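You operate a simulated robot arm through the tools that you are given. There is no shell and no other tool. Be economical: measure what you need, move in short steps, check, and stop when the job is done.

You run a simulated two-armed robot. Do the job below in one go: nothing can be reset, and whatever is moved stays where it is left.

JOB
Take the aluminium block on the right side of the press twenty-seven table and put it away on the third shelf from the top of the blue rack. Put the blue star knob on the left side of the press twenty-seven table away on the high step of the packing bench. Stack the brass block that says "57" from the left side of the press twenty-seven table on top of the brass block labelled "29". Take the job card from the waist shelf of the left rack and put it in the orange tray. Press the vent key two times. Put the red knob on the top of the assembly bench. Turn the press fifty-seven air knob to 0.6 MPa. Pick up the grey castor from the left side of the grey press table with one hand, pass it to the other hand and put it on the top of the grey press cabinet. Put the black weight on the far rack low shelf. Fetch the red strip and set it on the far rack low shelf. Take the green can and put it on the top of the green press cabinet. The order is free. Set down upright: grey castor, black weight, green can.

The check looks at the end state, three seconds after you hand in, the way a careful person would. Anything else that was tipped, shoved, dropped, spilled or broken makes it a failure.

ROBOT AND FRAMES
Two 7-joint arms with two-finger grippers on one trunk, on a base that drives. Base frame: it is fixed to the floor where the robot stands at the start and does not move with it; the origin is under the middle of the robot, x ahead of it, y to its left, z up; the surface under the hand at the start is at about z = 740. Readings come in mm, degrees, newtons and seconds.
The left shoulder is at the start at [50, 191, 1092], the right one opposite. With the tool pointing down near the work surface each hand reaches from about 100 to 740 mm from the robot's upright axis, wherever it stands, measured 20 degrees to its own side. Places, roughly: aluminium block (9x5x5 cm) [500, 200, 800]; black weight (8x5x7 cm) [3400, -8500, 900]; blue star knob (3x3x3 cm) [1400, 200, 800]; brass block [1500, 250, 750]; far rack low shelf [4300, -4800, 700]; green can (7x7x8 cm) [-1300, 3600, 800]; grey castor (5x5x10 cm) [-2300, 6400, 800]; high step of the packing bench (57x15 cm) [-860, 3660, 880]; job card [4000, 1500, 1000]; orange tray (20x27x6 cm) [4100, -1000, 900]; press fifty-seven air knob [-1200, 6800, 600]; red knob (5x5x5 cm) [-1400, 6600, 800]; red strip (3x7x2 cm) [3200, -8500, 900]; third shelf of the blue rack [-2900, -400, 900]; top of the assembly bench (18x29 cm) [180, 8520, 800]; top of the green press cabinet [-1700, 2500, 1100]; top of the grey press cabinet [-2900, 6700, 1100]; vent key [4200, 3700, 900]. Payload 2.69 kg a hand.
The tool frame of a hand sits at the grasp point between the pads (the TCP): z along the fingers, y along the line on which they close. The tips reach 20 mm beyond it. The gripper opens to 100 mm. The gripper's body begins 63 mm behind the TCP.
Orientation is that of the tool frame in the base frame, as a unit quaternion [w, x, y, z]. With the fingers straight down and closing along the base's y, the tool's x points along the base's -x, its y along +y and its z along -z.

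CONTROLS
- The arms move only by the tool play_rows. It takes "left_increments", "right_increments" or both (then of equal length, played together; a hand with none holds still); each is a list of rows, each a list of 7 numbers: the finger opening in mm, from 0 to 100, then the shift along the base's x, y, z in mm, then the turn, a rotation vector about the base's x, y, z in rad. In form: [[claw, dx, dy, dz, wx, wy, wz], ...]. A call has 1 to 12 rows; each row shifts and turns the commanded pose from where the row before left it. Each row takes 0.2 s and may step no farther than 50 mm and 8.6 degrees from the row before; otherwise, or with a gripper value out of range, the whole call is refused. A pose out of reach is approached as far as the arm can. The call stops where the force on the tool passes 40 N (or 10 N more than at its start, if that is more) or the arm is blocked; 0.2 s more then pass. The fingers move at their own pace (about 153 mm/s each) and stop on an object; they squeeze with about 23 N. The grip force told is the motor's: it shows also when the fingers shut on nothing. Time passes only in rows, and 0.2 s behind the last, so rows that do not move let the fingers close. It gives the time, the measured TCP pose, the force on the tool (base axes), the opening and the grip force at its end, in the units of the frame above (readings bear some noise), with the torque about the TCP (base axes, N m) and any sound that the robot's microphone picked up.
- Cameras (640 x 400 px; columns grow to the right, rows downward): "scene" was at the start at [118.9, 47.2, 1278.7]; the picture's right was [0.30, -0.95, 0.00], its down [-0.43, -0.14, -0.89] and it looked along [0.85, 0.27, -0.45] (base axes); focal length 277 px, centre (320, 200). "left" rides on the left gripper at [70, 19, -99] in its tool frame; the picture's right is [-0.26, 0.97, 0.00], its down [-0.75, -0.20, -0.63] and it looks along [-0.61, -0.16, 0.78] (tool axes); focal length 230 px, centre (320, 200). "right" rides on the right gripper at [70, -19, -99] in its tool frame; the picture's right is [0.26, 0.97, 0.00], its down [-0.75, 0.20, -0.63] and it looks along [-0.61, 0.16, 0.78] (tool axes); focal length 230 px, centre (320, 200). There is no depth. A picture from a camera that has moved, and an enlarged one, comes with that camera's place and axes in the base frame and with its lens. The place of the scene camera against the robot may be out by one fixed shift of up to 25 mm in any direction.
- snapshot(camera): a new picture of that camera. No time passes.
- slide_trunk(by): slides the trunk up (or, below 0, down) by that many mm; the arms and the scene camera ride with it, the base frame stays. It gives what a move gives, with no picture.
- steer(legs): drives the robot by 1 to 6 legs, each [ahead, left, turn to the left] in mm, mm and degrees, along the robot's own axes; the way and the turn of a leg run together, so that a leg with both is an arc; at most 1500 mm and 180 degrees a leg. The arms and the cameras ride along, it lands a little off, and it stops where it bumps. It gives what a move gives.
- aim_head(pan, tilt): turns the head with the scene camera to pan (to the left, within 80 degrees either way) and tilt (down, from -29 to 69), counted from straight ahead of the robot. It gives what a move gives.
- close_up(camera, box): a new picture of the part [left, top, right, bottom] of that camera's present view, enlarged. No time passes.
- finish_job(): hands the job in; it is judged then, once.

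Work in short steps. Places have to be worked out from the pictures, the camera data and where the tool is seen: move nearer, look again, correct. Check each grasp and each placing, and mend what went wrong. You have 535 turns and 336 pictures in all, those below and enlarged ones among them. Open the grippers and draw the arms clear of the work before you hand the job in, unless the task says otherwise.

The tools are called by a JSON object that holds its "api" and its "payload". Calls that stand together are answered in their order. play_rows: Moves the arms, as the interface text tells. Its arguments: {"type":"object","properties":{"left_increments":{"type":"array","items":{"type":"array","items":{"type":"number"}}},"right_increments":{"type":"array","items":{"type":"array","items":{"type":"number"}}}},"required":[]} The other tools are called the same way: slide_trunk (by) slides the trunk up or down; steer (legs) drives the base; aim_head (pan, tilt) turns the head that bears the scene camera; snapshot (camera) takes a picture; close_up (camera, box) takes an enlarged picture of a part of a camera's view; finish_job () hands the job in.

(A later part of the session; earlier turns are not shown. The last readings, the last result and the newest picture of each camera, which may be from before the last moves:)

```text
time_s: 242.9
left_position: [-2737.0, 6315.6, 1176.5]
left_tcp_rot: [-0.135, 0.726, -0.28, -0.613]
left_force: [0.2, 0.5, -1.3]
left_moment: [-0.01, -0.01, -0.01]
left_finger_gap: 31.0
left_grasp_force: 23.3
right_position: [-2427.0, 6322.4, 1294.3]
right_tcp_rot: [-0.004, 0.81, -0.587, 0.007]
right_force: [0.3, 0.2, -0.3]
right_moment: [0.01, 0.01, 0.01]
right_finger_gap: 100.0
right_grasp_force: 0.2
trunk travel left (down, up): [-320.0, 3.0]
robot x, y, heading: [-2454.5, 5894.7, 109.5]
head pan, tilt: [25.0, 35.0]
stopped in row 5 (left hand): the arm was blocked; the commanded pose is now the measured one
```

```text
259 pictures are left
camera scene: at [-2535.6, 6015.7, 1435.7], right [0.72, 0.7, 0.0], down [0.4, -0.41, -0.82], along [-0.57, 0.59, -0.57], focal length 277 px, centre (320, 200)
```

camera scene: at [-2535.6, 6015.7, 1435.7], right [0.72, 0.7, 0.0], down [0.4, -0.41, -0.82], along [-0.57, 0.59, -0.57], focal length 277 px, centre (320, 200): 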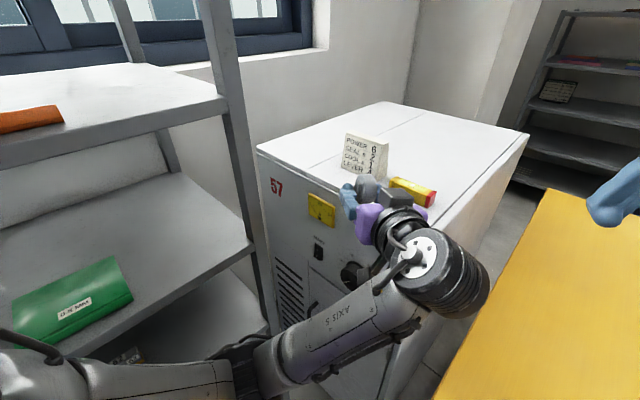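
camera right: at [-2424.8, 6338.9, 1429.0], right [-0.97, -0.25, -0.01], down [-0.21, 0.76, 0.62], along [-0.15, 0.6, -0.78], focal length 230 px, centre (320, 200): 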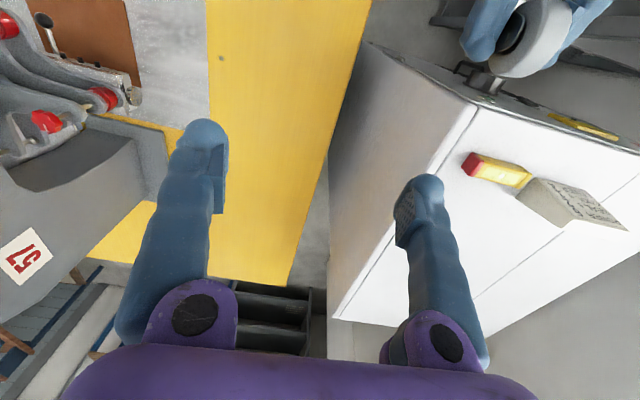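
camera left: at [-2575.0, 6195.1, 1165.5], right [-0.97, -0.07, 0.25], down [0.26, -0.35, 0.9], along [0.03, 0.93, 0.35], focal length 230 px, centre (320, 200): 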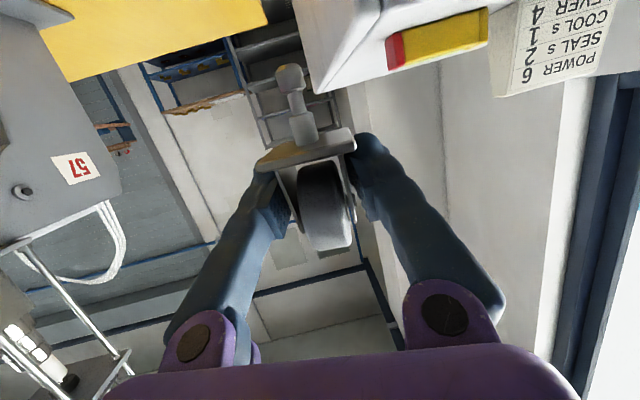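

The wrist can't turn that far (blocked, no contact force). I undo that turn; I'll set the castor back on the table and regrasp it with the left hand from above so it can be placed behind the roll.

{"api": "play_rows", "payload": {"left_increments": [[0, 15, -10, 8, 0.008, -0.04, -0.119], [0, 20, -11, 8, 0.008, -0.04, -0.119], [0, 25, -11, 8, 0.008, -0.04, -0.119], [0, 25, -11, 5, 0.008, -0.04, -0.119]]}}

{"api": "steer", "payload": {"legs": [[-60, -80, -18]]}}

{"api": "slide_trunk", "payload": {"by": -170}}

{"api": "snapshot", "payload": {"camera": "scene"}}

{"api": "snapshot", "payload": {"camera": "left"}}

```text
time_s: 243.7
left_position: [-2719.5, 6289.2, 1216.3]
left_tcp_rot: [-0.225, 0.653, -0.372, -0.62]
left_force: [-0.2, -0.5, -1.5]
left_moment: [0.0, -0.03, 0.01]
left_finger_gap: 30.8
left_grasp_force: 23.5
right_position: [-2427.7, 6322.2, 1293.9]
right_tcp_rot: [-0.005, 0.809, -0.587, 0.006]
right_force: [0.2, 0.2, 0.0]
right_moment: [0.01, 0.03, -0.03]
right_finger_gap: 100.0
right_grasp_force: 0.1
trunk travel left (down, up): [-320.0, 3.0]
robot x, y, heading: [-2454.3, 5893.3, 109.1]
head pan, tilt: [25.0, 35.0]
stopped in row 4 (left hand): the arm was blocked; the commanded pose is now the measured one
```

```text
time_s: 245.2
left_position: [-2492.8, 6307.9, 1217.1]
left_tcp_rot: [-0.32, 0.585, -0.471, -0.577]
left_force: [0.3, -0.3, -1.8]
left_moment: [-0.01, 0.01, -0.01]
left_finger_gap: 30.6
left_grasp_force: 23.2
right_position: [-2206.0, 6247.7, 1292.5]
right_tcp_rot: [0.003, -0.706, 0.708, -0.006]
right_force: [-0.3, -0.5, 1.0]
right_moment: [0.01, -0.01, -0.04]
right_finger_gap: 100.1
right_grasp_force: 0.1
trunk travel left (down, up): [-320.0, 3.0]
robot x, y, heading: [-2362.5, 5848.0, 90.9]
head pan, tilt: [25.0, 35.0]
```

```text
time_s: 247.1
left_position: [-2493.7, 6309.1, 1046.4]
left_tcp_rot: [-0.321, 0.585, -0.472, -0.576]
left_force: [0.4, -0.9, -0.9]
left_moment: [-0.02, -0.01, 0.02]
left_finger_gap: 30.9
left_grasp_force: 22.9
right_position: [-2206.5, 6247.1, 1123.7]
right_tcp_rot: [0.004, -0.706, 0.708, -0.007]
right_force: [-0.2, 0.1, -0.8]
right_moment: [0.02, 0.01, 0.02]
right_finger_gap: 99.9
right_grasp_force: 0.0
trunk travel left (down, up): [-150.0, 173.0]
robot x, y, heading: [-2366.0, 5849.0, 91.0]
head pan, tilt: [25.0, 35.0]
```

```text
258 pictures are left
camera scene: at [-2411.9, 5989.3, 1265.8], right [0.9, 0.44, 0.0], down [0.25, -0.52, -0.82], along [-0.36, 0.74, -0.57], focal length 277 px, centre (320, 200)
```

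scene: 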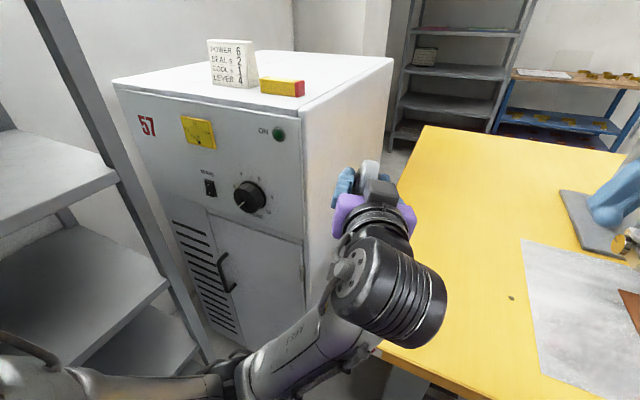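

```text
257 pictures are left
camera left: at [-2480.9, 6200.7, 994.4], right [-0.86, -0.29, 0.41], down [0.5, -0.37, 0.78], along [-0.07, 0.88, 0.47], focal length 230 px, centre (320, 200)
```

left: 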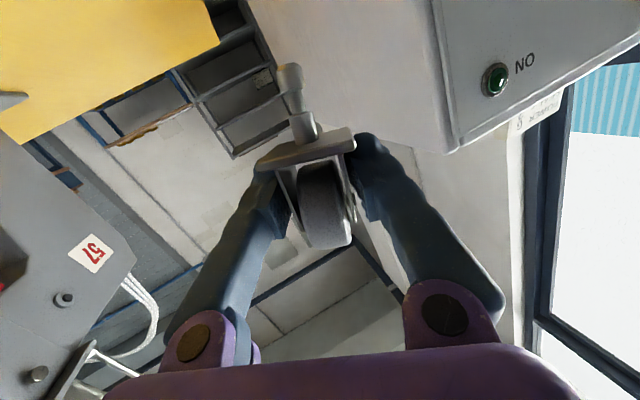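

The hand is still rolled ~10°. I rotate back to the castor-level orientation and move over the table edge.

{"api": "play_rows", "payload": {"left_increments": [[0, 25, 4, -10, -0.039, -0.066, -0.067], [0, 30, 5, -10, -0.039, -0.066, -0.067], [0, 30, 6, -10, -0.039, -0.066, -0.067], [0, 15, 6, -15, 0, 0, 0]]}}

{"api": "snapshot", "payload": {"camera": "left"}}

```text
time_s: 247.7
left_position: [-2485.6, 6335.6, 1039.9]
left_tcp_rot: [0.324, -0.556, 0.49, 0.588]
left_force: [-0.2, 0.2, -2.1]
left_moment: [-0.03, -0.02, 0.0]
left_finger_gap: 31.1
left_grasp_force: 22.8
right_position: [-2206.4, 6249.0, 1122.9]
right_tcp_rot: [0.003, -0.706, 0.709, -0.007]
right_force: [0.2, -0.3, -0.1]
right_moment: [-0.02, 0.01, 0.04]
right_finger_gap: 100.2
right_grasp_force: 0.1
trunk travel left (down, up): [-150.0, 173.0]
robot x, y, heading: [-2360.8, 5849.5, 91.0]
head pan, tilt: [25.0, 35.0]
stopped in row 3 (left hand): the arm was blocked; the commanded pose is now the measured one
```

```text
256 pictures are left
camera left: at [-2481.1, 6229.1, 985.2], right [-0.85, -0.26, 0.46], down [0.53, -0.41, 0.75], along [-0.01, 0.88, 0.48], focal length 230 px, centre (320, 200)
```

left: 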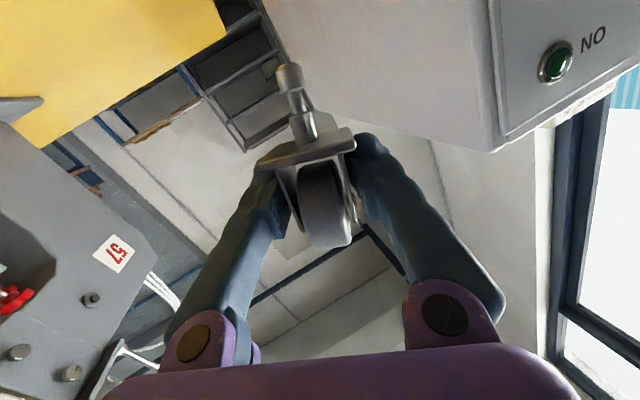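

{"api": "play_rows", "payload": {"left_increments": [[0, 15, -8, 0, 0, 0, -0.12], [0, 20, -10, 0, 0, 0, -0.12], [0, 25, -10, 0, 0, 0, -0.12], [0, 25, -10, 0, 0, 0, -0.12], [0, 20, -8, 0, 0, 0, -0.12]]}}

```text
time_s: 248.6
left_position: [-2431.3, 6320.2, 1091.1]
left_tcp_rot: [0.438, -0.404, 0.556, 0.579]
left_force: [1.4, 0.1, -1.2]
left_moment: [0.01, 0.01, 0.01]
left_finger_gap: 30.9
left_grasp_force: 22.8
right_position: [-2206.6, 6248.4, 1122.8]
right_tcp_rot: [0.003, -0.705, 0.709, -0.007]
right_force: [0.5, 0.2, 0.2]
right_moment: [-0.01, 0.03, -0.03]
right_finger_gap: 100.2
right_grasp_force: 0.0
trunk travel left (down, up): [-150.0, 173.0]
robot x, y, heading: [-2363.9, 5850.5, 90.8]
head pan, tilt: [25.0, 35.0]
stopped in row 4 (left hand): the arm was blocked; the commanded pose is now the measured one
```

{"api": "snapshot", "payload": {"camera": "scene"}}

```text
255 pictures are left
camera scene: at [-2411.9, 5989.5, 1265.8], right [0.9, 0.44, 0.0], down [0.25, -0.52, -0.82], along [-0.36, 0.74, -0.57], focal length 277 px, centre (320, 200)
```

scene: 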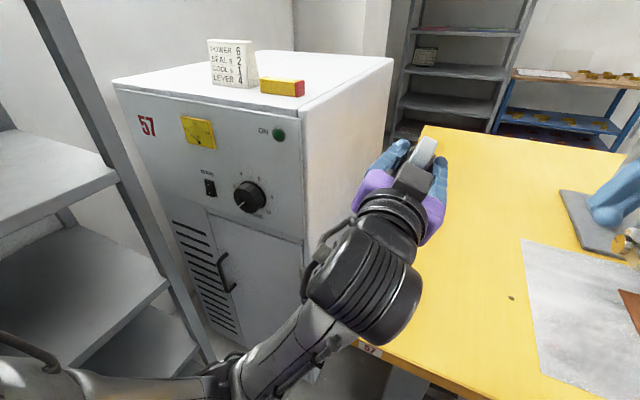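

{"api": "play_rows", "payload": {"left_increments": [[0, -18, -6, -16, -0.066, -0.062, 0.04], [0, -18, -6, -16, -0.066, -0.062, 0.04], [0, -18, -6, -16, -0.066, -0.062, 0.04], [0, -18, -6, -16, -0.066, -0.062, 0.04], [0, -18, -6, -16, -0.066, -0.062, 0.04]]}}

```text
time_s: 249.3
left_position: [-2490.4, 6312.9, 1108.9]
left_tcp_rot: [0.419, -0.455, 0.51, 0.598]
left_force: [-0.6, 0.3, -1.6]
left_moment: [0.01, -0.01, -0.01]
left_finger_gap: 31.0
left_grasp_force: 23.0
right_position: [-2206.9, 6249.8, 1123.5]
right_tcp_rot: [0.003, -0.705, 0.709, -0.007]
right_force: [-0.1, 0.8, 0.1]
right_moment: [-0.02, -0.01, -0.03]
right_finger_gap: 100.1
right_grasp_force: 0.0
trunk travel left (down, up): [-150.0, 173.0]
robot x, y, heading: [-2365.7, 5852.1, 91.1]
head pan, tilt: [25.0, 35.0]
stopped in row 3 (left hand): the arm was blocked; the commanded pose is now the measured one
```

Perhaps the low forearm is touching the table edge. I back the base off 200 mm and try again.

{"api": "steer", "payload": {"legs": [[-200, 0, 0]]}}

{"api": "play_rows", "payload": {"left_increments": [[0, 0, 0, -10, -0.05, -0.05, 0.03], [0, 0, 0, -10, -0.05, -0.05, 0.03], [0, 0, 0, -10, -0.05, -0.05, 0.03]]}}

{"api": "snapshot", "payload": {"camera": "scene"}}

```text
time_s: 251.0
left_position: [-2488.2, 6110.2, 1107.4]
left_tcp_rot: [0.421, -0.455, 0.51, 0.597]
left_force: [0.0, 0.0, -0.9]
left_moment: [-0.01, 0.0, -0.01]
left_finger_gap: 31.1
left_grasp_force: 22.8
right_position: [-2203.2, 6046.0, 1122.9]
right_tcp_rot: [0.003, -0.705, 0.709, -0.007]
right_force: [0.2, -0.3, 0.2]
right_moment: [0.04, 0.02, 0.0]
right_finger_gap: 100.3
right_grasp_force: 0.2
trunk travel left (down, up): [-150.0, 173.0]
robot x, y, heading: [-2359.8, 5647.1, 90.7]
head pan, tilt: [25.0, 35.0]
```

```text
time_s: 251.7
left_position: [-2518.4, 6121.6, 1093.0]
left_tcp_rot: [0.356, -0.493, 0.493, 0.622]
left_force: [-0.8, -0.2, 0.1]
left_moment: [0.02, -0.01, -0.01]
left_finger_gap: 31.1
left_grasp_force: 23.4
right_position: [-2202.2, 6047.5, 1123.1]
right_tcp_rot: [0.003, -0.705, 0.709, -0.008]
right_force: [-0.2, -0.1, -0.1]
right_moment: [0.0, 0.01, 0.01]
right_finger_gap: 99.8
right_grasp_force: 0.0
trunk travel left (down, up): [-150.0, 173.0]
robot x, y, heading: [-2364.3, 5649.9, 90.7]
head pan, tilt: [25.0, 35.0]
stopped in row 3 (left hand): the arm was blocked; the commanded pose is now the measured one
```

```text
254 pictures are left
camera scene: at [-2409.1, 5787.5, 1265.8], right [0.9, 0.43, 0.0], down [0.25, -0.52, -0.82], along [-0.36, 0.74, -0.57], focal length 277 px, centre (320, 200)
```

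scene: 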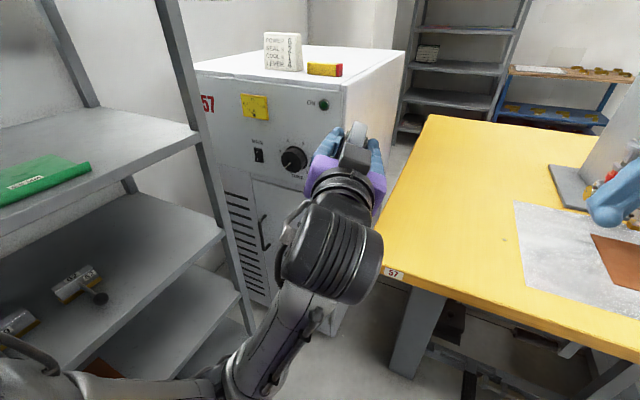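

{"api": "play_rows", "payload": {"left_increments": [[0, 0, 30, 0, 0, 0, 0], [0, 0, 40, 0, 0, 0, 0], [0, 0, 40, 0, 0, 0, 0], [0, 0, 30, 0, 0, 0, 0]]}}

{"api": "play_rows", "payload": {"left_increments": [[0, 0, 0, -10, -0.05, -0.05, 0.03], [0, 0, 0, -10, -0.05, -0.05, 0.03], [0, 0, 0, -10, -0.05, -0.05, 0.03]]}}

```text
time_s: 252.9
left_position: [-2555.2, 6264.2, 1079.9]
left_tcp_rot: [0.304, -0.477, 0.497, 0.658]
left_force: [-0.7, -0.1, -2.6]
left_moment: [-0.01, -0.04, 0.01]
left_finger_gap: 30.9
left_grasp_force: 22.6
right_position: [-2203.4, 6046.1, 1122.7]
right_tcp_rot: [0.002, -0.706, 0.709, -0.008]
right_force: [0.1, -0.5, 0.0]
right_moment: [0.01, 0.02, 0.04]
right_finger_gap: 100.1
right_grasp_force: 0.0
trunk travel left (down, up): [-150.0, 173.0]
robot x, y, heading: [-2360.5, 5649.5, 90.7]
head pan, tilt: [25.0, 35.0]
stopped in row 4 (left hand): the arm was blocked; the commanded pose is now the measured one
```

```text
time_s: 253.8
left_position: [-2610.3, 6268.4, 1038.4]
left_tcp_rot: [0.212, -0.544, 0.496, 0.642]
left_force: [0.4, -0.7, -1.5]
left_moment: [0.0, 0.02, -0.02]
left_finger_gap: 31.0
left_grasp_force: 23.4
right_position: [-2203.5, 6046.5, 1122.4]
right_tcp_rot: [0.003, -0.706, 0.708, -0.008]
right_force: [0.3, 0.3, -0.2]
right_moment: [0.01, 0.01, -0.01]
right_finger_gap: 100.1
right_grasp_force: 0.1
trunk travel left (down, up): [-150.0, 173.0]
robot x, y, heading: [-2361.1, 5652.0, 90.5]
head pan, tilt: [25.0, 35.0]
stopped in row 3 (left hand): the arm was blocked; the commanded pose is now the measured one
```

The wrist roll joint seems at its limit. I pitch the hand steeply down first to get back toward the known-good configuration.

{"api": "play_rows", "payload": {"left_increments": [[0, 0, -10, 0, -0.114, -0.063, 0], [0, 0, -10, 0, -0.114, -0.063, 0], [0, 0, -10, 0, -0.114, -0.063, 0], [0, 0, -10, 0, -0.114, -0.063, 0], [0, 0, -10, 0, -0.114, -0.063, 0]]}}

{"api": "snapshot", "payload": {"camera": "left"}}

```text
time_s: 254.9
left_position: [-2608.4, 6218.2, 1033.4]
left_tcp_rot: [-0.126, 0.674, -0.619, -0.381]
left_force: [-0.5, -0.2, -1.2]
left_moment: [0.01, -0.02, 0.0]
left_finger_gap: 31.0
left_grasp_force: 22.3
right_position: [-2203.2, 6046.3, 1122.8]
right_tcp_rot: [0.003, -0.705, 0.709, -0.007]
right_force: [0.7, 0.3, 0.5]
right_moment: [-0.03, -0.02, 0.03]
right_finger_gap: 100.2
right_grasp_force: 0.0
trunk travel left (down, up): [-150.0, 173.0]
robot x, y, heading: [-2361.6, 5648.3, 90.8]
head pan, tilt: [25.0, 35.0]
```

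```text
253 pictures are left
camera left: at [-2593.9, 6101.3, 1058.7], right [-0.89, 0.0, 0.47], down [0.46, 0.19, 0.87], along [-0.09, 0.98, -0.17], focal length 230 px, centre (320, 200)
```

left: 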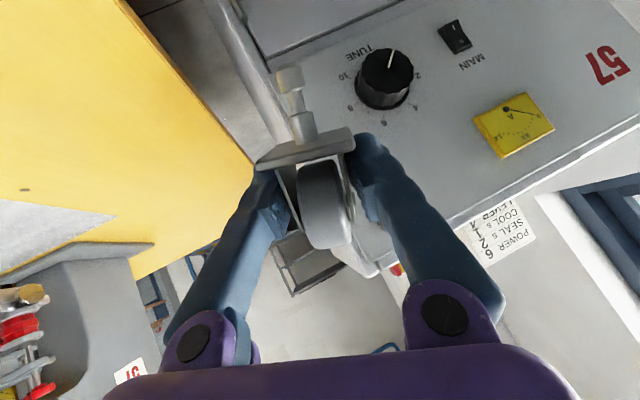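

{"api": "play_rows", "payload": {"left_increments": [[0, 10, 0, 0, 0.001, -0.1, -0.065], [0, 10, 0, 0, 0.001, -0.1, -0.065], [0, 10, 0, 0, 0.001, -0.1, -0.065]]}}

```text
time_s: 255.8
left_position: [-2577.7, 6216.5, 1036.5]
left_tcp_rot: [-0.255, 0.66, -0.654, -0.266]
left_force: [-0.1, -0.2, -1.7]
left_moment: [0.0, 0.0, 0.0]
left_finger_gap: 30.9
left_grasp_force: 22.7
right_position: [-2202.4, 6047.7, 1122.2]
right_tcp_rot: [0.003, -0.705, 0.709, -0.007]
right_force: [-0.3, 0.5, -0.4]
right_moment: [0.01, 0.01, -0.01]
right_finger_gap: 100.0
right_grasp_force: 0.1
trunk travel left (down, up): [-150.0, 173.0]
robot x, y, heading: [-2362.9, 5651.4, 90.4]
head pan, tilt: [25.0, 35.0]
```

Free again, at the neutral pose. I shift the base so the hand is over the table corner, then pitch up 33° so the castor is upright.

{"api": "steer", "payload": {"legs": [[110, -130, 0]]}}

{"api": "play_rows", "payload": {"left_increments": [[0, 0, 0, -10, 0.115, 0, 0], [0, 0, 0, -15, 0.115, 0, 0], [0, 0, 0, -15, 0.115, 0, 0], [0, 0, 0, -15, 0.115, 0, 0], [0, 0, 0, -10, 0.115, 0, 0]]}}

{"api": "snapshot", "payload": {"camera": "left"}}

{"api": "snapshot", "payload": {"camera": "scene"}}

```text
time_s: 257.5
left_position: [-2449.3, 6329.5, 1036.7]
left_tcp_rot: [-0.254, 0.66, -0.654, -0.267]
left_force: [0.6, 1.2, -1.5]
left_moment: [-0.02, -0.01, 0.03]
left_finger_gap: 31.1
left_grasp_force: 23.4
right_position: [-2074.1, 6157.3, 1122.6]
right_tcp_rot: [0.002, -0.705, 0.709, -0.007]
right_force: [0.1, 0.3, -0.5]
right_moment: [-0.05, 0.01, -0.03]
right_finger_gap: 99.9
right_grasp_force: 0.1
trunk travel left (down, up): [-150.0, 173.0]
robot x, y, heading: [-2234.9, 5756.1, 90.8]
head pan, tilt: [25.0, 35.0]
```

```text
time_s: 258.3
left_position: [-2448.8, 6337.3, 1118.3]
left_tcp_rot: [-0.412, 0.579, -0.567, -0.417]
left_force: [-0.2, -0.1, -1.7]
left_moment: [0.01, 0.02, 0.0]
left_finger_gap: 30.9
left_grasp_force: 23.2
right_position: [-2075.7, 6157.6, 1123.8]
right_tcp_rot: [0.002, -0.704, 0.71, -0.007]
right_force: [-0.2, 0.6, -0.5]
right_moment: [0.02, -0.02, 0.0]
right_finger_gap: 100.0
right_grasp_force: 0.0
trunk travel left (down, up): [-150.0, 173.0]
robot x, y, heading: [-2234.1, 5758.9, 90.7]
head pan, tilt: [25.0, 35.0]
stopped in row 3 (left hand): the arm was blocked; the commanded pose is now the measured one
```

```text
252 pictures are left
camera left: at [-2464.5, 6223.4, 1082.8], right [-0.97, 0.06, 0.24], down [0.2, -0.36, 0.91], along [0.15, 0.93, 0.34], focal length 230 px, centre (320, 200)
```

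left: 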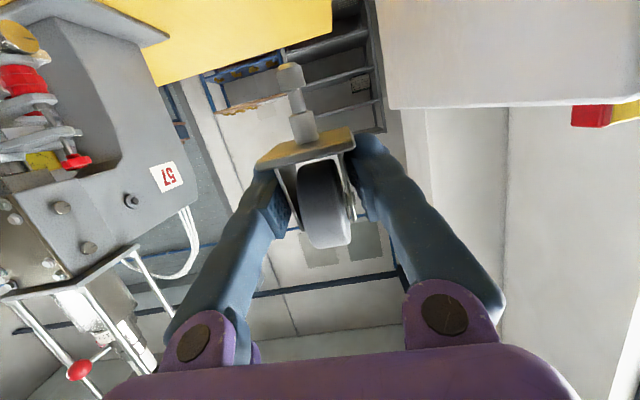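

```text
251 pictures are left
camera scene: at [-2280.6, 5898.8, 1265.8], right [0.9, 0.43, 0.0], down [0.25, -0.52, -0.82], along [-0.36, 0.74, -0.57], focal length 277 px, centre (320, 200)
```

scene: 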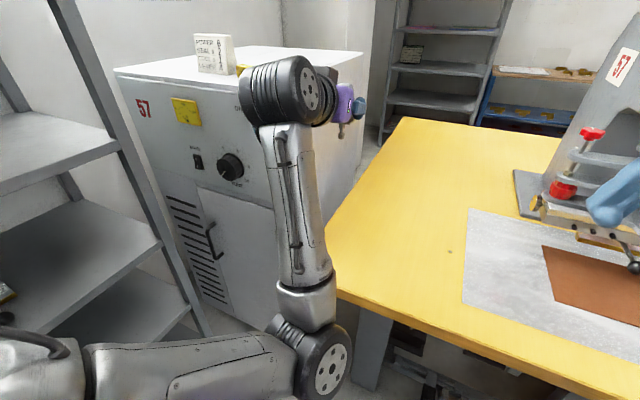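

The castor is upright again, but the low elbow meets the table edge, so I can't set it down this way. Instead I hand it back to the right hand, stand it on the table, and regrasp with the left from above. First, left hand back to the side-pointing pose.

{"api": "play_rows", "payload": {"left_increments": [[0, 0, -10, 0, -0.1, 0, 0], [0, 0, -15, -10, -0.1, 0, 0], [0, 0, -20, -15, -0.1, 0, 0], [0, 0, -20, -20, -0.1, 0, 0], [0, 0, -20, -20, 0, 0, 0], [0, 0, -20, -15, 0, 0, 0]]}}

{"api": "play_rows", "payload": {"left_increments": [[0, 6, -1, -3, 0, 0, -0.08], [0, 10, -1, -4, 0, 0, -0.13], [0, 10, -1, -4, 0, 0, -0.14], [0, 10, -1, -4, 0, 0, -0.14], [0, 10, -1, -4, 0, 0, -0.14], [0, 10, -1, -4, 0, 0, -0.14], [0, 10, -1, -4, 0, 0, -0.14], [0, 10, -1, -4, 0, 0, -0.14], [0, 10, -1, -4, 0, 0, -0.14], [0, 10, -1, -4, 0, 0, -0.14], [0, 10, -1, -4, 0, 0, -0.14], [0, 6, -1, 0, 0, 0, -0.12]]}}

```text
time_s: 259.8
left_position: [-2453.8, 6259.4, 1087.9]
left_tcp_rot: [-0.335, 0.628, -0.612, -0.346]
left_force: [-0.2, 0.2, -0.9]
left_moment: [0.0, 0.04, 0.0]
left_finger_gap: 31.1
left_grasp_force: 22.7
left hand out of reach, approached as far as the arm can: row 4
right_position: [-2074.4, 6157.2, 1122.9]
right_tcp_rot: [0.001, -0.704, 0.71, -0.007]
right_force: [0.1, 0.3, 0.0]
right_moment: [-0.03, 0.06, -0.02]
right_finger_gap: 99.9
right_grasp_force: 0.0
trunk travel left (down, up): [-150.0, 173.0]
robot x, y, heading: [-2232.6, 5763.2, 90.6]
head pan, tilt: [25.0, 35.0]
stopped in row 6 (left hand): the arm was blocked; the commanded pose is now the measured one
```

```text
time_s: 262.4
left_position: [-2397.5, 6257.5, 993.0]
left_tcp_rot: [0.481, -0.002, 0.877, 0.002]
left_force: [-0.7, -1.6, -1.9]
left_moment: [0.04, 0.01, -0.01]
left_finger_gap: 31.3
left_grasp_force: 23.4
left hand out of reach, approached as far as the arm can: row 1, 2
right_position: [-2074.0, 6157.7, 1123.5]
right_tcp_rot: [0.002, -0.704, 0.71, -0.008]
right_force: [0.8, -0.2, -1.2]
right_moment: [0.02, 0.02, -0.01]
right_finger_gap: 100.3
right_grasp_force: 0.0
trunk travel left (down, up): [-150.0, 173.0]
robot x, y, heading: [-2230.5, 5758.3, 90.8]
head pan, tilt: [25.0, 35.0]
```

Now the left hand points +x freely. I level the castor (15° pitch up) and bring it to the hand-over spot.

{"api": "play_rows", "payload": {"left_increments": [[0, 10, -3, -3, 0, -0.034, 0], [0, 18, -5, -4, 0, -0.034, 0], [0, 20, -5, -5, 0, -0.034, 0], [0, 20, -5, -5, 0, -0.034, 0], [0, 20, -5, -5, 0, -0.034, 0], [0, 20, -5, -5, 0, -0.034, 0], [0, 20, -5, -5, 0, -0.034, 0], [0, 15, -5, -4, 0, -0.031, 0], [0, 10, -3, 0, 0, 0, 0]]}}

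{"api": "aim_head", "payload": {"pan": 0, "tilt": 40}}

{"api": "snapshot", "payload": {"camera": "scene"}}

{"api": "snapshot", "payload": {"camera": "left"}}

```text
time_s: 264.4
left_position: [-2243.7, 6215.7, 957.3]
left_tcp_rot: [0.594, -0.004, 0.804, 0.002]
left_force: [-0.2, 0.4, -2.4]
left_moment: [0.0, 0.02, 0.02]
left_finger_gap: 30.7
left_grasp_force: 23.5
right_position: [-2074.0, 6158.4, 1123.7]
right_tcp_rot: [0.002, -0.704, 0.71, -0.007]
right_force: [0.4, 0.3, 0.4]
right_moment: [0.0, -0.01, 0.0]
right_finger_gap: 100.0
right_grasp_force: 0.0
trunk travel left (down, up): [-150.0, 173.0]
robot x, y, heading: [-2238.3, 5759.6, 90.4]
head pan, tilt: [25.0, 35.0]
```

```text
time_s: 265.3
left_position: [-2243.9, 6215.1, 956.2]
left_tcp_rot: [0.595, -0.002, 0.804, 0.001]
left_force: [0.5, 0.2, -1.3]
left_moment: [-0.03, 0.01, 0.02]
left_finger_gap: 30.9
left_grasp_force: 22.8
right_position: [-2075.0, 6157.2, 1123.4]
right_tcp_rot: [0.003, -0.704, 0.71, -0.008]
right_force: [1.0, -0.6, 0.0]
right_moment: [-0.04, 0.0, -0.03]
right_finger_gap: 100.0
right_grasp_force: 0.0
trunk travel left (down, up): [-150.0, 173.0]
robot x, y, heading: [-2233.1, 5758.3, 90.6]
head pan, tilt: [0.0, 40.0]
```

```text
250 pictures are left
camera scene: at [-2243.4, 5904.4, 1258.2], right [1.0, 0.01, 0.0], down [0.01, -0.64, -0.77], along [-0.01, 0.77, -0.64], focal length 277 px, centre (320, 200)
```

scene: 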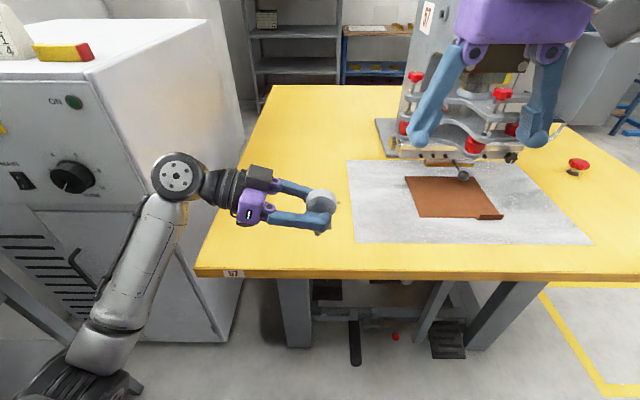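

```text
249 pictures are left
camera left: at [-2358.4, 6236.2, 918.6], right [0.07, 0.97, 0.25], down [-0.38, -0.2, 0.9], along [0.92, -0.16, 0.35], focal length 230 px, centre (320, 200)
```

left: 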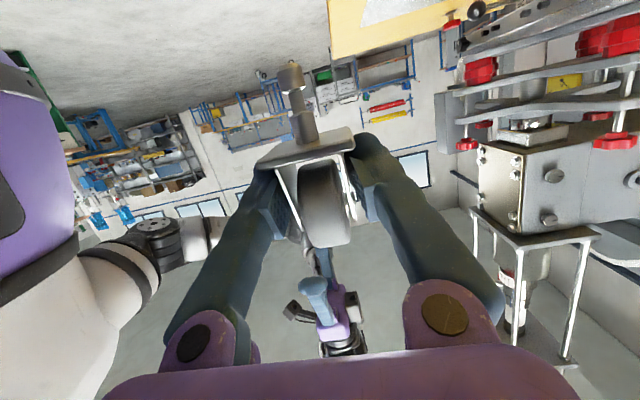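

Same relative pose as in the first hand-over. I bring the right hand over the wheel, open, and lower.

{"api": "play_rows", "payload": {"right_increments": [[100, -33, 12, 0, 0, 0, 0], [100, -33, 12, 0, 0, 0, 0], [100, -33, 12, 0, 0, 0, 0], [100, -33, 12, 0, 0, 0, 0], [100, -33, 12, 0, 0, 0, 0], [100, 0, 1, -35, 0, 0, 0], [100, 0, 0, -30, 0, 0, 0]]}}

{"api": "snapshot", "payload": {"camera": "right"}}

```text
time_s: 266.9
left_position: [-2245.6, 6215.4, 957.4]
left_tcp_rot: [0.596, -0.003, 0.803, 0.002]
left_force: [0.4, 0.5, -1.6]
left_moment: [-0.01, 0.04, 0.0]
left_finger_gap: 31.0
left_grasp_force: 23.0
right_position: [-2240.6, 6219.3, 1059.7]
right_tcp_rot: [0.001, -0.704, 0.71, -0.006]
right_force: [0.4, -0.1, 0.0]
right_moment: [0.01, 0.02, -0.04]
right_finger_gap: 99.9
right_grasp_force: 0.0
trunk travel left (down, up): [-150.0, 173.0]
robot x, y, heading: [-2235.2, 5760.2, 90.7]
head pan, tilt: [0.0, 40.0]
```

```text
248 pictures are left
camera right: at [-2224.0, 6150.2, 1158.7], right [-0.97, -0.25, -0.01], down [-0.2, 0.76, 0.62], along [-0.15, 0.6, -0.78], focal length 230 px, centre (320, 200)
```

right: 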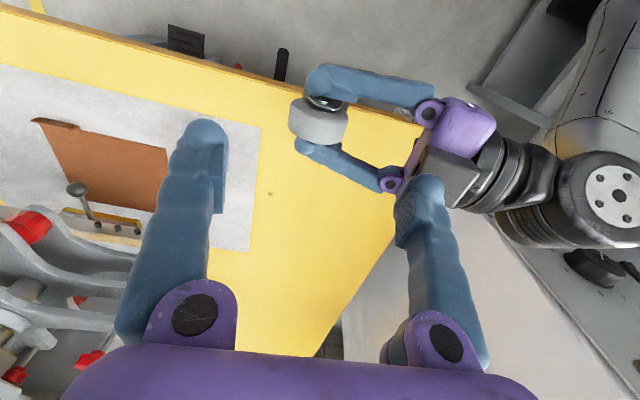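

I align y with the left fingers' gap (−2 mm) and lower slowly, then close gradually on the wheel rim.

{"api": "play_rows", "payload": {"right_increments": [[100, -1, -2.3, -20, 0, 0, 0], [100, 0, 0, -20, 0, 0, 0], [100, 0, 0, -15, 0, 0, 0], [100, 0, 0, -14, 0, 0, 0], [80, 0, 0, 0, 0, 0, 0], [60, 0, 0, 0, 0, 0, 0], [52, 0, 0, 0, 0, 0, 0], [46, 0, 0, 0, 0, 0, 0], [40, 0, 0, 0, 0, 0, 0], [20, 0, 0, 0, 0, 0, 0], [0, 0, 0, 0, 0, 0, 0]]}}

{"api": "snapshot", "payload": {"camera": "left"}}

```text
time_s: 269.3
left_position: [-2243.4, 6215.7, 956.7]
left_tcp_rot: [0.594, -0.003, 0.804, 0.002]
left_force: [-16.0, -0.6, 0.5]
left_moment: [0.01, -0.2, -0.05]
left_finger_gap: 31.1
left_grasp_force: 22.6
right_position: [-2240.3, 6217.3, 990.0]
right_tcp_rot: [0.003, -0.704, 0.71, -0.008]
right_force: [16.7, 1.1, -0.1]
right_moment: [0.02, -0.34, 0.04]
right_finger_gap: 44.0
right_grasp_force: 23.1
trunk travel left (down, up): [-150.0, 173.0]
robot x, y, heading: [-2236.4, 5757.9, 90.7]
head pan, tilt: [0.0, 40.0]
```

```text
247 pictures are left
camera left: at [-2358.9, 6236.4, 918.7], right [0.07, 0.97, 0.25], down [-0.38, -0.2, 0.9], along [0.92, -0.16, 0.35], focal length 230 px, centre (320, 200)
```

left: 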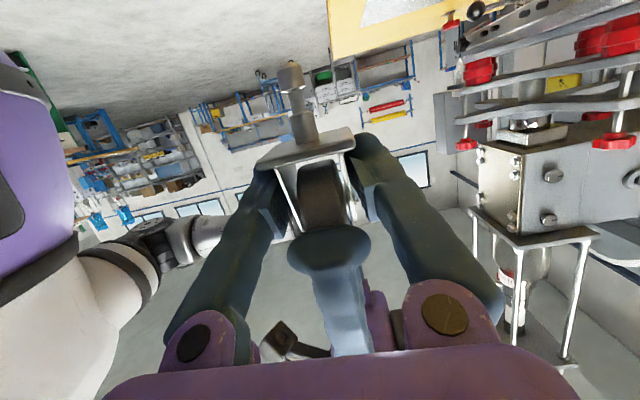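

The right hand has the wheel (44 mm). I open the left hand and withdraw it along −x.

{"api": "play_rows", "payload": {"left_increments": [[45, 0, 0, 0, 0, 0, 0], [70, 0, 0, 0, 0, 0, 0], [100, 0, 0, 0, 0, 0, 0], [100, -15, 0, 4, 0, 0, 0], [100, -25, 0, 7, 0, 0, 0], [100, -40, 0, 10, 0, 0, 0], [100, -45, 0, 10, 0, 0, 0], [100, -45, 0, 10, 0, 0, 0]]}}

{"api": "snapshot", "payload": {"camera": "right"}}

{"api": "snapshot", "payload": {"camera": "scene"}}

```text
time_s: 271.1
left_position: [-2415.1, 6214.6, 995.6]
left_tcp_rot: [0.595, -0.003, 0.804, 0.002]
left_force: [-0.3, -0.7, -0.5]
left_moment: [-0.05, 0.0, 0.0]
left_finger_gap: 99.9
left_grasp_force: 0.1
right_position: [-2239.6, 6215.9, 988.1]
right_tcp_rot: [0.003, -0.704, 0.71, -0.008]
right_force: [0.2, 0.3, -0.7]
right_moment: [0.02, 0.02, 0.0]
right_finger_gap: 44.0
right_grasp_force: 23.3
trunk travel left (down, up): [-150.0, 173.0]
robot x, y, heading: [-2232.8, 5761.0, 90.7]
head pan, tilt: [0.0, 40.0]
```

```text
246 pictures are left
camera right: at [-2223.5, 6147.5, 1088.0], right [-0.97, -0.25, -0.01], down [-0.2, 0.76, 0.62], along [-0.15, 0.6, -0.78], focal length 230 px, centre (320, 200)
```

right: 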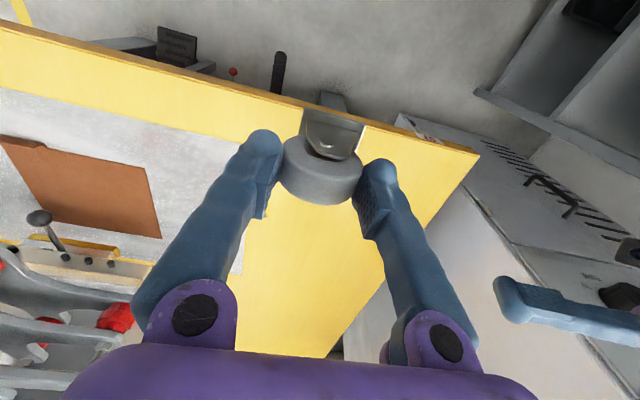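

```text
245 pictures are left
camera scene: at [-2243.6, 5904.3, 1258.2], right [1.0, 0.01, 0.0], down [0.01, -0.64, -0.77], along [-0.01, 0.77, -0.64], focal length 277 px, centre (320, 200)
```

scene: 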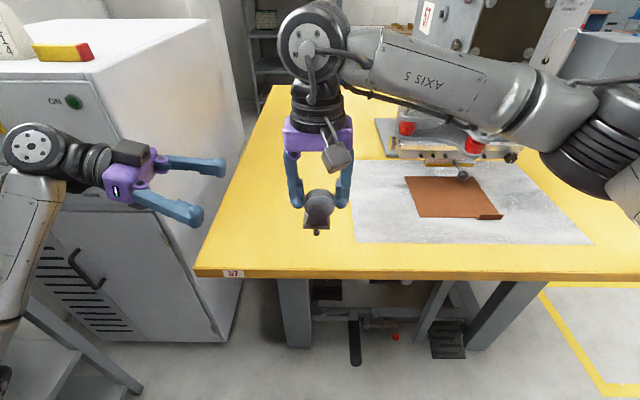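

The right hand holds the castor upright. I carry it over the table to (−2330, 6350) and lower to just above the surface.

{"api": "play_rows", "payload": {"right_increments": [[0, -5, 6, 0, 0, 0, 0], [0, -8, 10, 0, 0, 0, 0], [0, -10, 14, 0, 0, 0, 0], [0, -10, 16, -5, 0, 0, 0], [0, -10, 16, -14, 0, 0, 0], [0, -10, 16, -18, 0, 0, 0], [0, -10, 16, -18, 0, 0, 0], [0, -10, 16, -18, 0, 0, 0], [0, -10, 14, -18, 0, 0, 0], [0, -7, 10, -18, 0, 0, 0], [0, 0, 0, -16, 0, 0, 0], [0, 0, 0, -12, 0, 0, 0]]}}

{"api": "snapshot", "payload": {"camera": "right"}}

{"api": "close_up", "payload": {"camera": "scene", "box": [200, 120, 360, 220]}}

```text
time_s: 273.7
left_position: [-2413.0, 6215.1, 997.1]
left_tcp_rot: [0.595, -0.002, 0.804, 0.001]
left_force: [0.3, -0.2, -0.4]
left_moment: [-0.01, 0.01, 0.02]
left_finger_gap: 99.9
left_grasp_force: 0.1
right_position: [-2329.6, 6349.1, 851.5]
right_tcp_rot: [0.002, -0.706, 0.709, -0.006]
right_force: [0.6, 0.2, 0.3]
right_moment: [0.02, -0.01, 0.0]
right_finger_gap: 44.0
right_grasp_force: 23.1
trunk travel left (down, up): [-150.0, 173.0]
robot x, y, heading: [-2236.3, 5762.0, 90.6]
head pan, tilt: [0.0, 40.0]
```

```text
244 pictures are left
camera right: at [-2312.4, 6280.0, 950.7], right [-0.97, -0.25, -0.01], down [-0.2, 0.76, 0.62], along [-0.15, 0.6, -0.78], focal length 230 px, centre (320, 200)
```

right: 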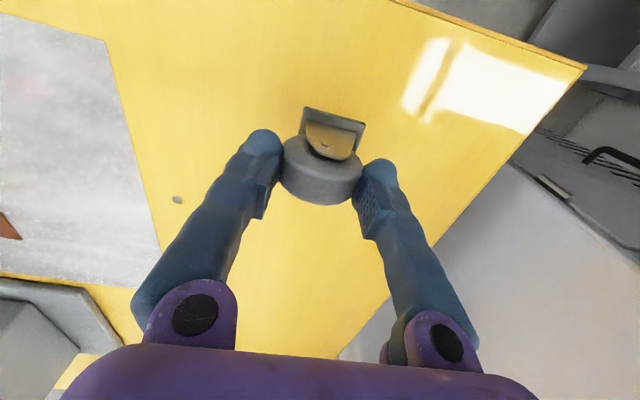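

```text
4.00 times, centred on (280, 170) of scene
camera zoom: at [-2243.3, 5904.5, 1258.2], right [1.0, 0.01, 0.0], down [0.01, -0.64, -0.77], along [-0.01, 0.77, -0.64], focal length 1108 px, centre (480, 320)
```

zoom: 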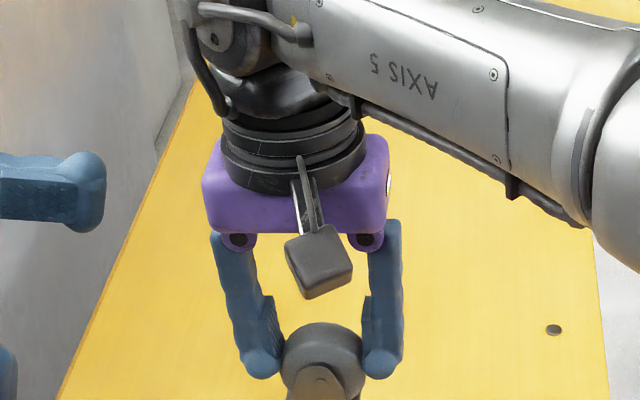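

I lower slowly to contact.

{"api": "play_rows", "payload": {"right_increments": [[0, 0, 0, -8, 0, 0, 0], [0, 0, 0, -6, 0, 0, 0], [0, 0, 0, -3, 0, 0, 0], [0, 0, 0, -2, 0, 0, 0], [0, 0, 0, -2, 0, 0, 0], [0, 0, 0, -1.5, 0, 0, 0]]}}

```text
time_s: 275.1
left_position: [-2413.2, 6215.4, 998.0]
left_tcp_rot: [0.594, -0.004, 0.804, 0.002]
left_force: [0.3, -0.2, -0.3]
left_moment: [0.01, 0.03, -0.02]
left_finger_gap: 99.9
left_grasp_force: 0.0
right_position: [-2328.8, 6348.0, 831.0]
right_tcp_rot: [0.004, -0.705, 0.709, -0.006]
right_force: [2.0, -0.1, 7.6]
right_moment: [0.07, -0.1, 0.0]
right_finger_gap: 44.1
right_grasp_force: 22.5
trunk travel left (down, up): [-150.0, 173.0]
robot x, y, heading: [-2232.1, 5758.0, 90.8]
head pan, tilt: [0.0, 40.0]
```

Contact (+7.6 N) at z 831. I release gently, raise the right hand straight up and check that the castor stands.

{"api": "play_rows", "payload": {"right_increments": [[46, 0, 0, 0, 0, 0, 0], [52, 0, 0, 0, 0, 0, 0], [70, 0, 0, 0, 0, 0, 0], [100, 0, 0, 0, 0, 0, 0], [100, 0, 0, 20, 0, 0, 0], [100, 0, 0, 40, 0, 0, 0], [100, 15, -10, 45, 0, 0, 0], [100, 30, -25, 30, 0, 0, 0], [100, 40, -30, 0, 0, 0, 0], [100, 40, -30, 0, 0, 0, 0], [100, 40, -30, 0, 0, 0, 0]]}}

{"api": "snapshot", "payload": {"camera": "scene"}}

```text
time_s: 277.5
left_position: [-2412.6, 6215.1, 996.3]
left_tcp_rot: [0.594, -0.003, 0.805, 0.001]
left_force: [0.5, 0.6, 0.9]
left_moment: [-0.02, 0.01, -0.03]
left_finger_gap: 100.2
left_grasp_force: 0.0
right_position: [-2163.9, 6224.8, 965.7]
right_tcp_rot: [0.003, -0.705, 0.709, -0.006]
right_force: [-0.4, 0.3, 0.7]
right_moment: [-0.02, -0.01, 0.0]
right_finger_gap: 100.0
right_grasp_force: 0.1
trunk travel left (down, up): [-150.0, 173.0]
robot x, y, heading: [-2228.6, 5760.4, 90.6]
head pan, tilt: [0.0, 40.0]
```

```text
242 pictures are left
camera scene: at [-2242.6, 5904.0, 1258.3], right [1.0, 0.01, 0.0], down [0.01, -0.64, -0.77], along [-0.01, 0.77, -0.64], focal length 277 px, centre (320, 200)
```

scene: 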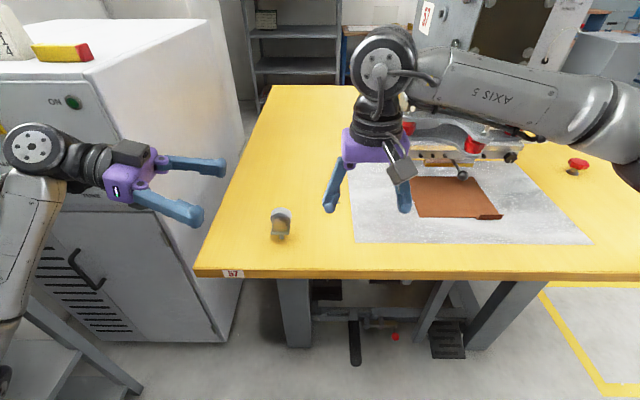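

Castor stands at (−2329, 6348). I tilt the left hand to 40° (pointing +x) and bring it to the pre-grasp on the −x side.

{"api": "play_rows", "payload": {"left_increments": [[80, 1.5, 16.5, -8, 0, 0.073, 0], [80, 1.5, 16.5, -8, 0, 0.073, 0], [80, 1.5, 16.5, -8, 0, 0.073, 0], [80, 1.5, 16.5, -12, 0, 0.073, 0], [80, 1.5, 16.5, -16, 0, 0.073, 0], [80, 1.5, 16.5, -18, 0, 0.073, 0], [80, 1.5, 16.5, -19, 0, 0.073, 0], [80, 1.5, 16.5, -20, 0, 0.073, 0]]}}

{"api": "snapshot", "payload": {"camera": "left"}}

```text
time_s: 279.3
left_position: [-2400.1, 6349.6, 888.3]
left_tcp_rot: [0.338, -0.001, 0.941, 0.002]
left_force: [0.2, 0.2, 1.6]
left_moment: [-0.02, -0.01, 0.01]
left_finger_gap: 79.9
left_grasp_force: 0.1
right_position: [-2163.9, 6226.1, 966.2]
right_tcp_rot: [0.003, -0.704, 0.71, -0.007]
right_force: [0.0, -0.5, -0.5]
right_moment: [0.01, -0.01, -0.03]
right_finger_gap: 99.9
right_grasp_force: 0.1
trunk travel left (down, up): [-150.0, 173.0]
robot x, y, heading: [-2234.1, 5760.6, 90.5]
head pan, tilt: [0.0, 40.0]
```

```text
241 pictures are left
camera left: at [-2515.6, 6369.2, 919.5], right [0.19, 0.97, 0.17], down [0.18, -0.2, 0.96], along [0.96, -0.16, -0.21], focal length 230 px, centre (320, 200)
```

left: 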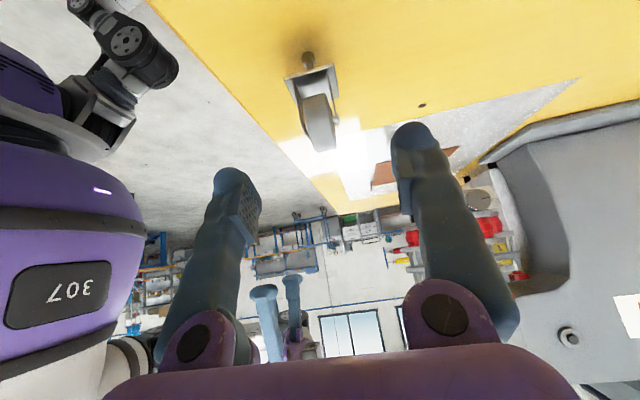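

Aligned. I advance along the tool axis and close gradually on the cheeks.

{"api": "play_rows", "payload": {"left_increments": [[80, 14, -0.4, -17, 0, 0, 0], [80, 14, -0.4, -17, 0, 0, 0], [80, 14, -0.4, -17, 0, 0, 0], [80, 14, -0.4, -17, 0, 0, 0], [80, 14, -0.4, -17, 0, 0, 0], [60, 0, 0, 0, 0, 0, 0], [48, 0, 0, 0, 0, 0, 0], [42, 0, 0, 0, 0, 0, 0], [36, 0, 0, 0, 0, 0, 0], [30, 0, 0, 0, 0, 0, 0], [0, 0, 0, 0, 0, 0, 0], [0, 0, 0, 0, 0, 0, 0]]}}

{"api": "snapshot", "payload": {"camera": "left"}}

```text
time_s: 281.9
left_position: [-2331.8, 6343.7, 804.8]
left_tcp_rot: [0.339, -0.002, 0.941, 0.002]
left_force: [0.8, 0.4, -0.2]
left_moment: [0.03, -0.04, 0.01]
left_finger_gap: 31.0
left_grasp_force: 22.9
right_position: [-2164.6, 6226.0, 966.5]
right_tcp_rot: [0.002, -0.705, 0.709, -0.008]
right_force: [0.3, 0.0, -0.4]
right_moment: [-0.03, 0.0, -0.03]
right_finger_gap: 99.9
right_grasp_force: 0.1
trunk travel left (down, up): [-150.0, 173.0]
robot x, y, heading: [-2231.9, 5757.2, 90.6]
head pan, tilt: [0.0, 40.0]
```

```text
240 pictures are left
camera left: at [-2447.6, 6364.3, 837.2], right [0.19, 0.97, 0.17], down [0.18, -0.2, 0.96], along [0.96, -0.16, -0.21], focal length 230 px, centre (320, 200)
```

left: 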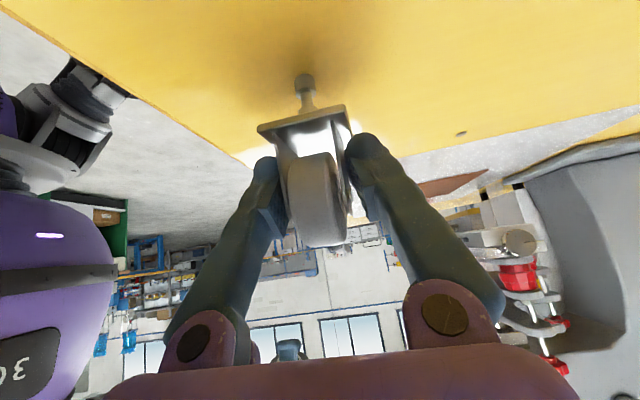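

Gripped (31 mm). I lift gently, then yaw to point ahead with the tilt kept.

{"api": "play_rows", "payload": {"left_increments": [[0, 0, 0, 4, 0, 0, 0], [0, 0, 0, 8, 0, 0, 0], [0, 0, 0, 14, 0, 0, 0], [0, -5, -4, 18, 0, 0, 0], [0, -8, -8, 20, 0, 0, 0], [0, -8, -10, 22, 0, 0, 0], [0, -8, -12, 22, 0, 0, 0], [0, -8, -12, 22, 0, 0, 0], [0, -8, -12, 22, 0, 0, 0], [0, -8, -12, 22, 0, 0, 0], [0, -8, -12, 16, 0, 0, 0], [0, -4, -6, 8, 0, 0, 0]]}}

{"api": "play_rows", "payload": {"left_increments": [[0, -4, -2, 0, 0, 0, 0.07], [0, -6, -3, 0, 0, 0, 0.13], [0, -6, -4, 0, 0, 0, 0.14], [0, -6, -4, 0, 0, 0, 0.14], [0, -6, -4, 0, 0, 0, 0.14], [0, -6, -4, 0, 0, 0, 0.14], [0, -6, -4, 0, 0, 0, 0.14], [0, -6, -4, 0, 0, 0, 0.14], [0, -6, -4, 0, 0, 0, 0.14], [0, -6, -4, 0, 0, 0, 0.14], [0, -6, -3, 0, 0, 0, 0.14], [0, -4, -2, 0, 0, 0, 0.13]]}}

{"api": "snapshot", "payload": {"camera": "left"}}

```text
time_s: 284.5
left_position: [-2396.2, 6258.4, 1002.0]
left_tcp_rot: [0.338, -0.002, 0.941, 0.002]
left_force: [-0.1, 0.1, -0.9]
left_moment: [0.02, 0.0, -0.03]
left_finger_gap: 31.0
left_grasp_force: 23.3
right_position: [-2164.8, 6226.3, 966.0]
right_tcp_rot: [0.002, -0.705, 0.709, -0.008]
right_force: [-0.4, 0.6, -1.6]
right_moment: [0.0, 0.01, -0.01]
right_finger_gap: 100.1
right_grasp_force: 0.2
trunk travel left (down, up): [-150.0, 173.0]
robot x, y, heading: [-2232.0, 5760.7, 90.9]
head pan, tilt: [0.0, 40.0]
```

```text
time_s: 287.1
left_position: [-2462.5, 6213.5, 1001.9]
left_tcp_rot: [-0.235, 0.674, -0.656, -0.243]
left_force: [0.0, 1.3, -1.2]
left_moment: [0.01, 0.0, 0.0]
left_finger_gap: 30.7
left_grasp_force: 23.1
right_position: [-2164.6, 6225.5, 966.9]
right_tcp_rot: [0.002, -0.705, 0.709, -0.007]
right_force: [-0.2, -0.1, 0.5]
right_moment: [0.01, -0.02, -0.02]
right_finger_gap: 99.7
right_grasp_force: 0.0
trunk travel left (down, up): [-150.0, 173.0]
robot x, y, heading: [-2234.6, 5762.5, 90.8]
head pan, tilt: [0.0, 40.0]
```

```text
239 pictures are left
camera left: at [-2478.5, 6101.0, 1034.3], right [-0.97, 0.17, 0.17], down [0.2, 0.18, 0.96], along [0.14, 0.97, -0.21], focal length 230 px, centre (320, 200)
```

left: 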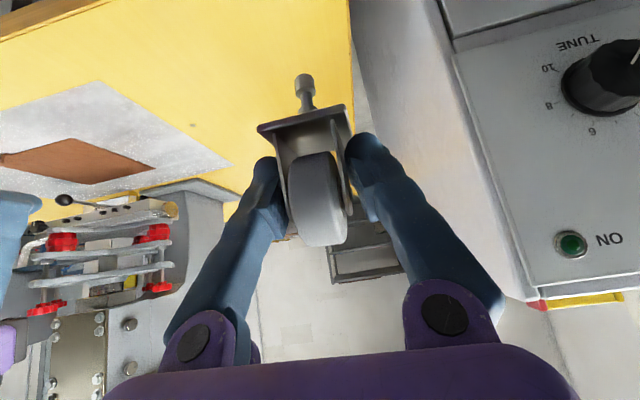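

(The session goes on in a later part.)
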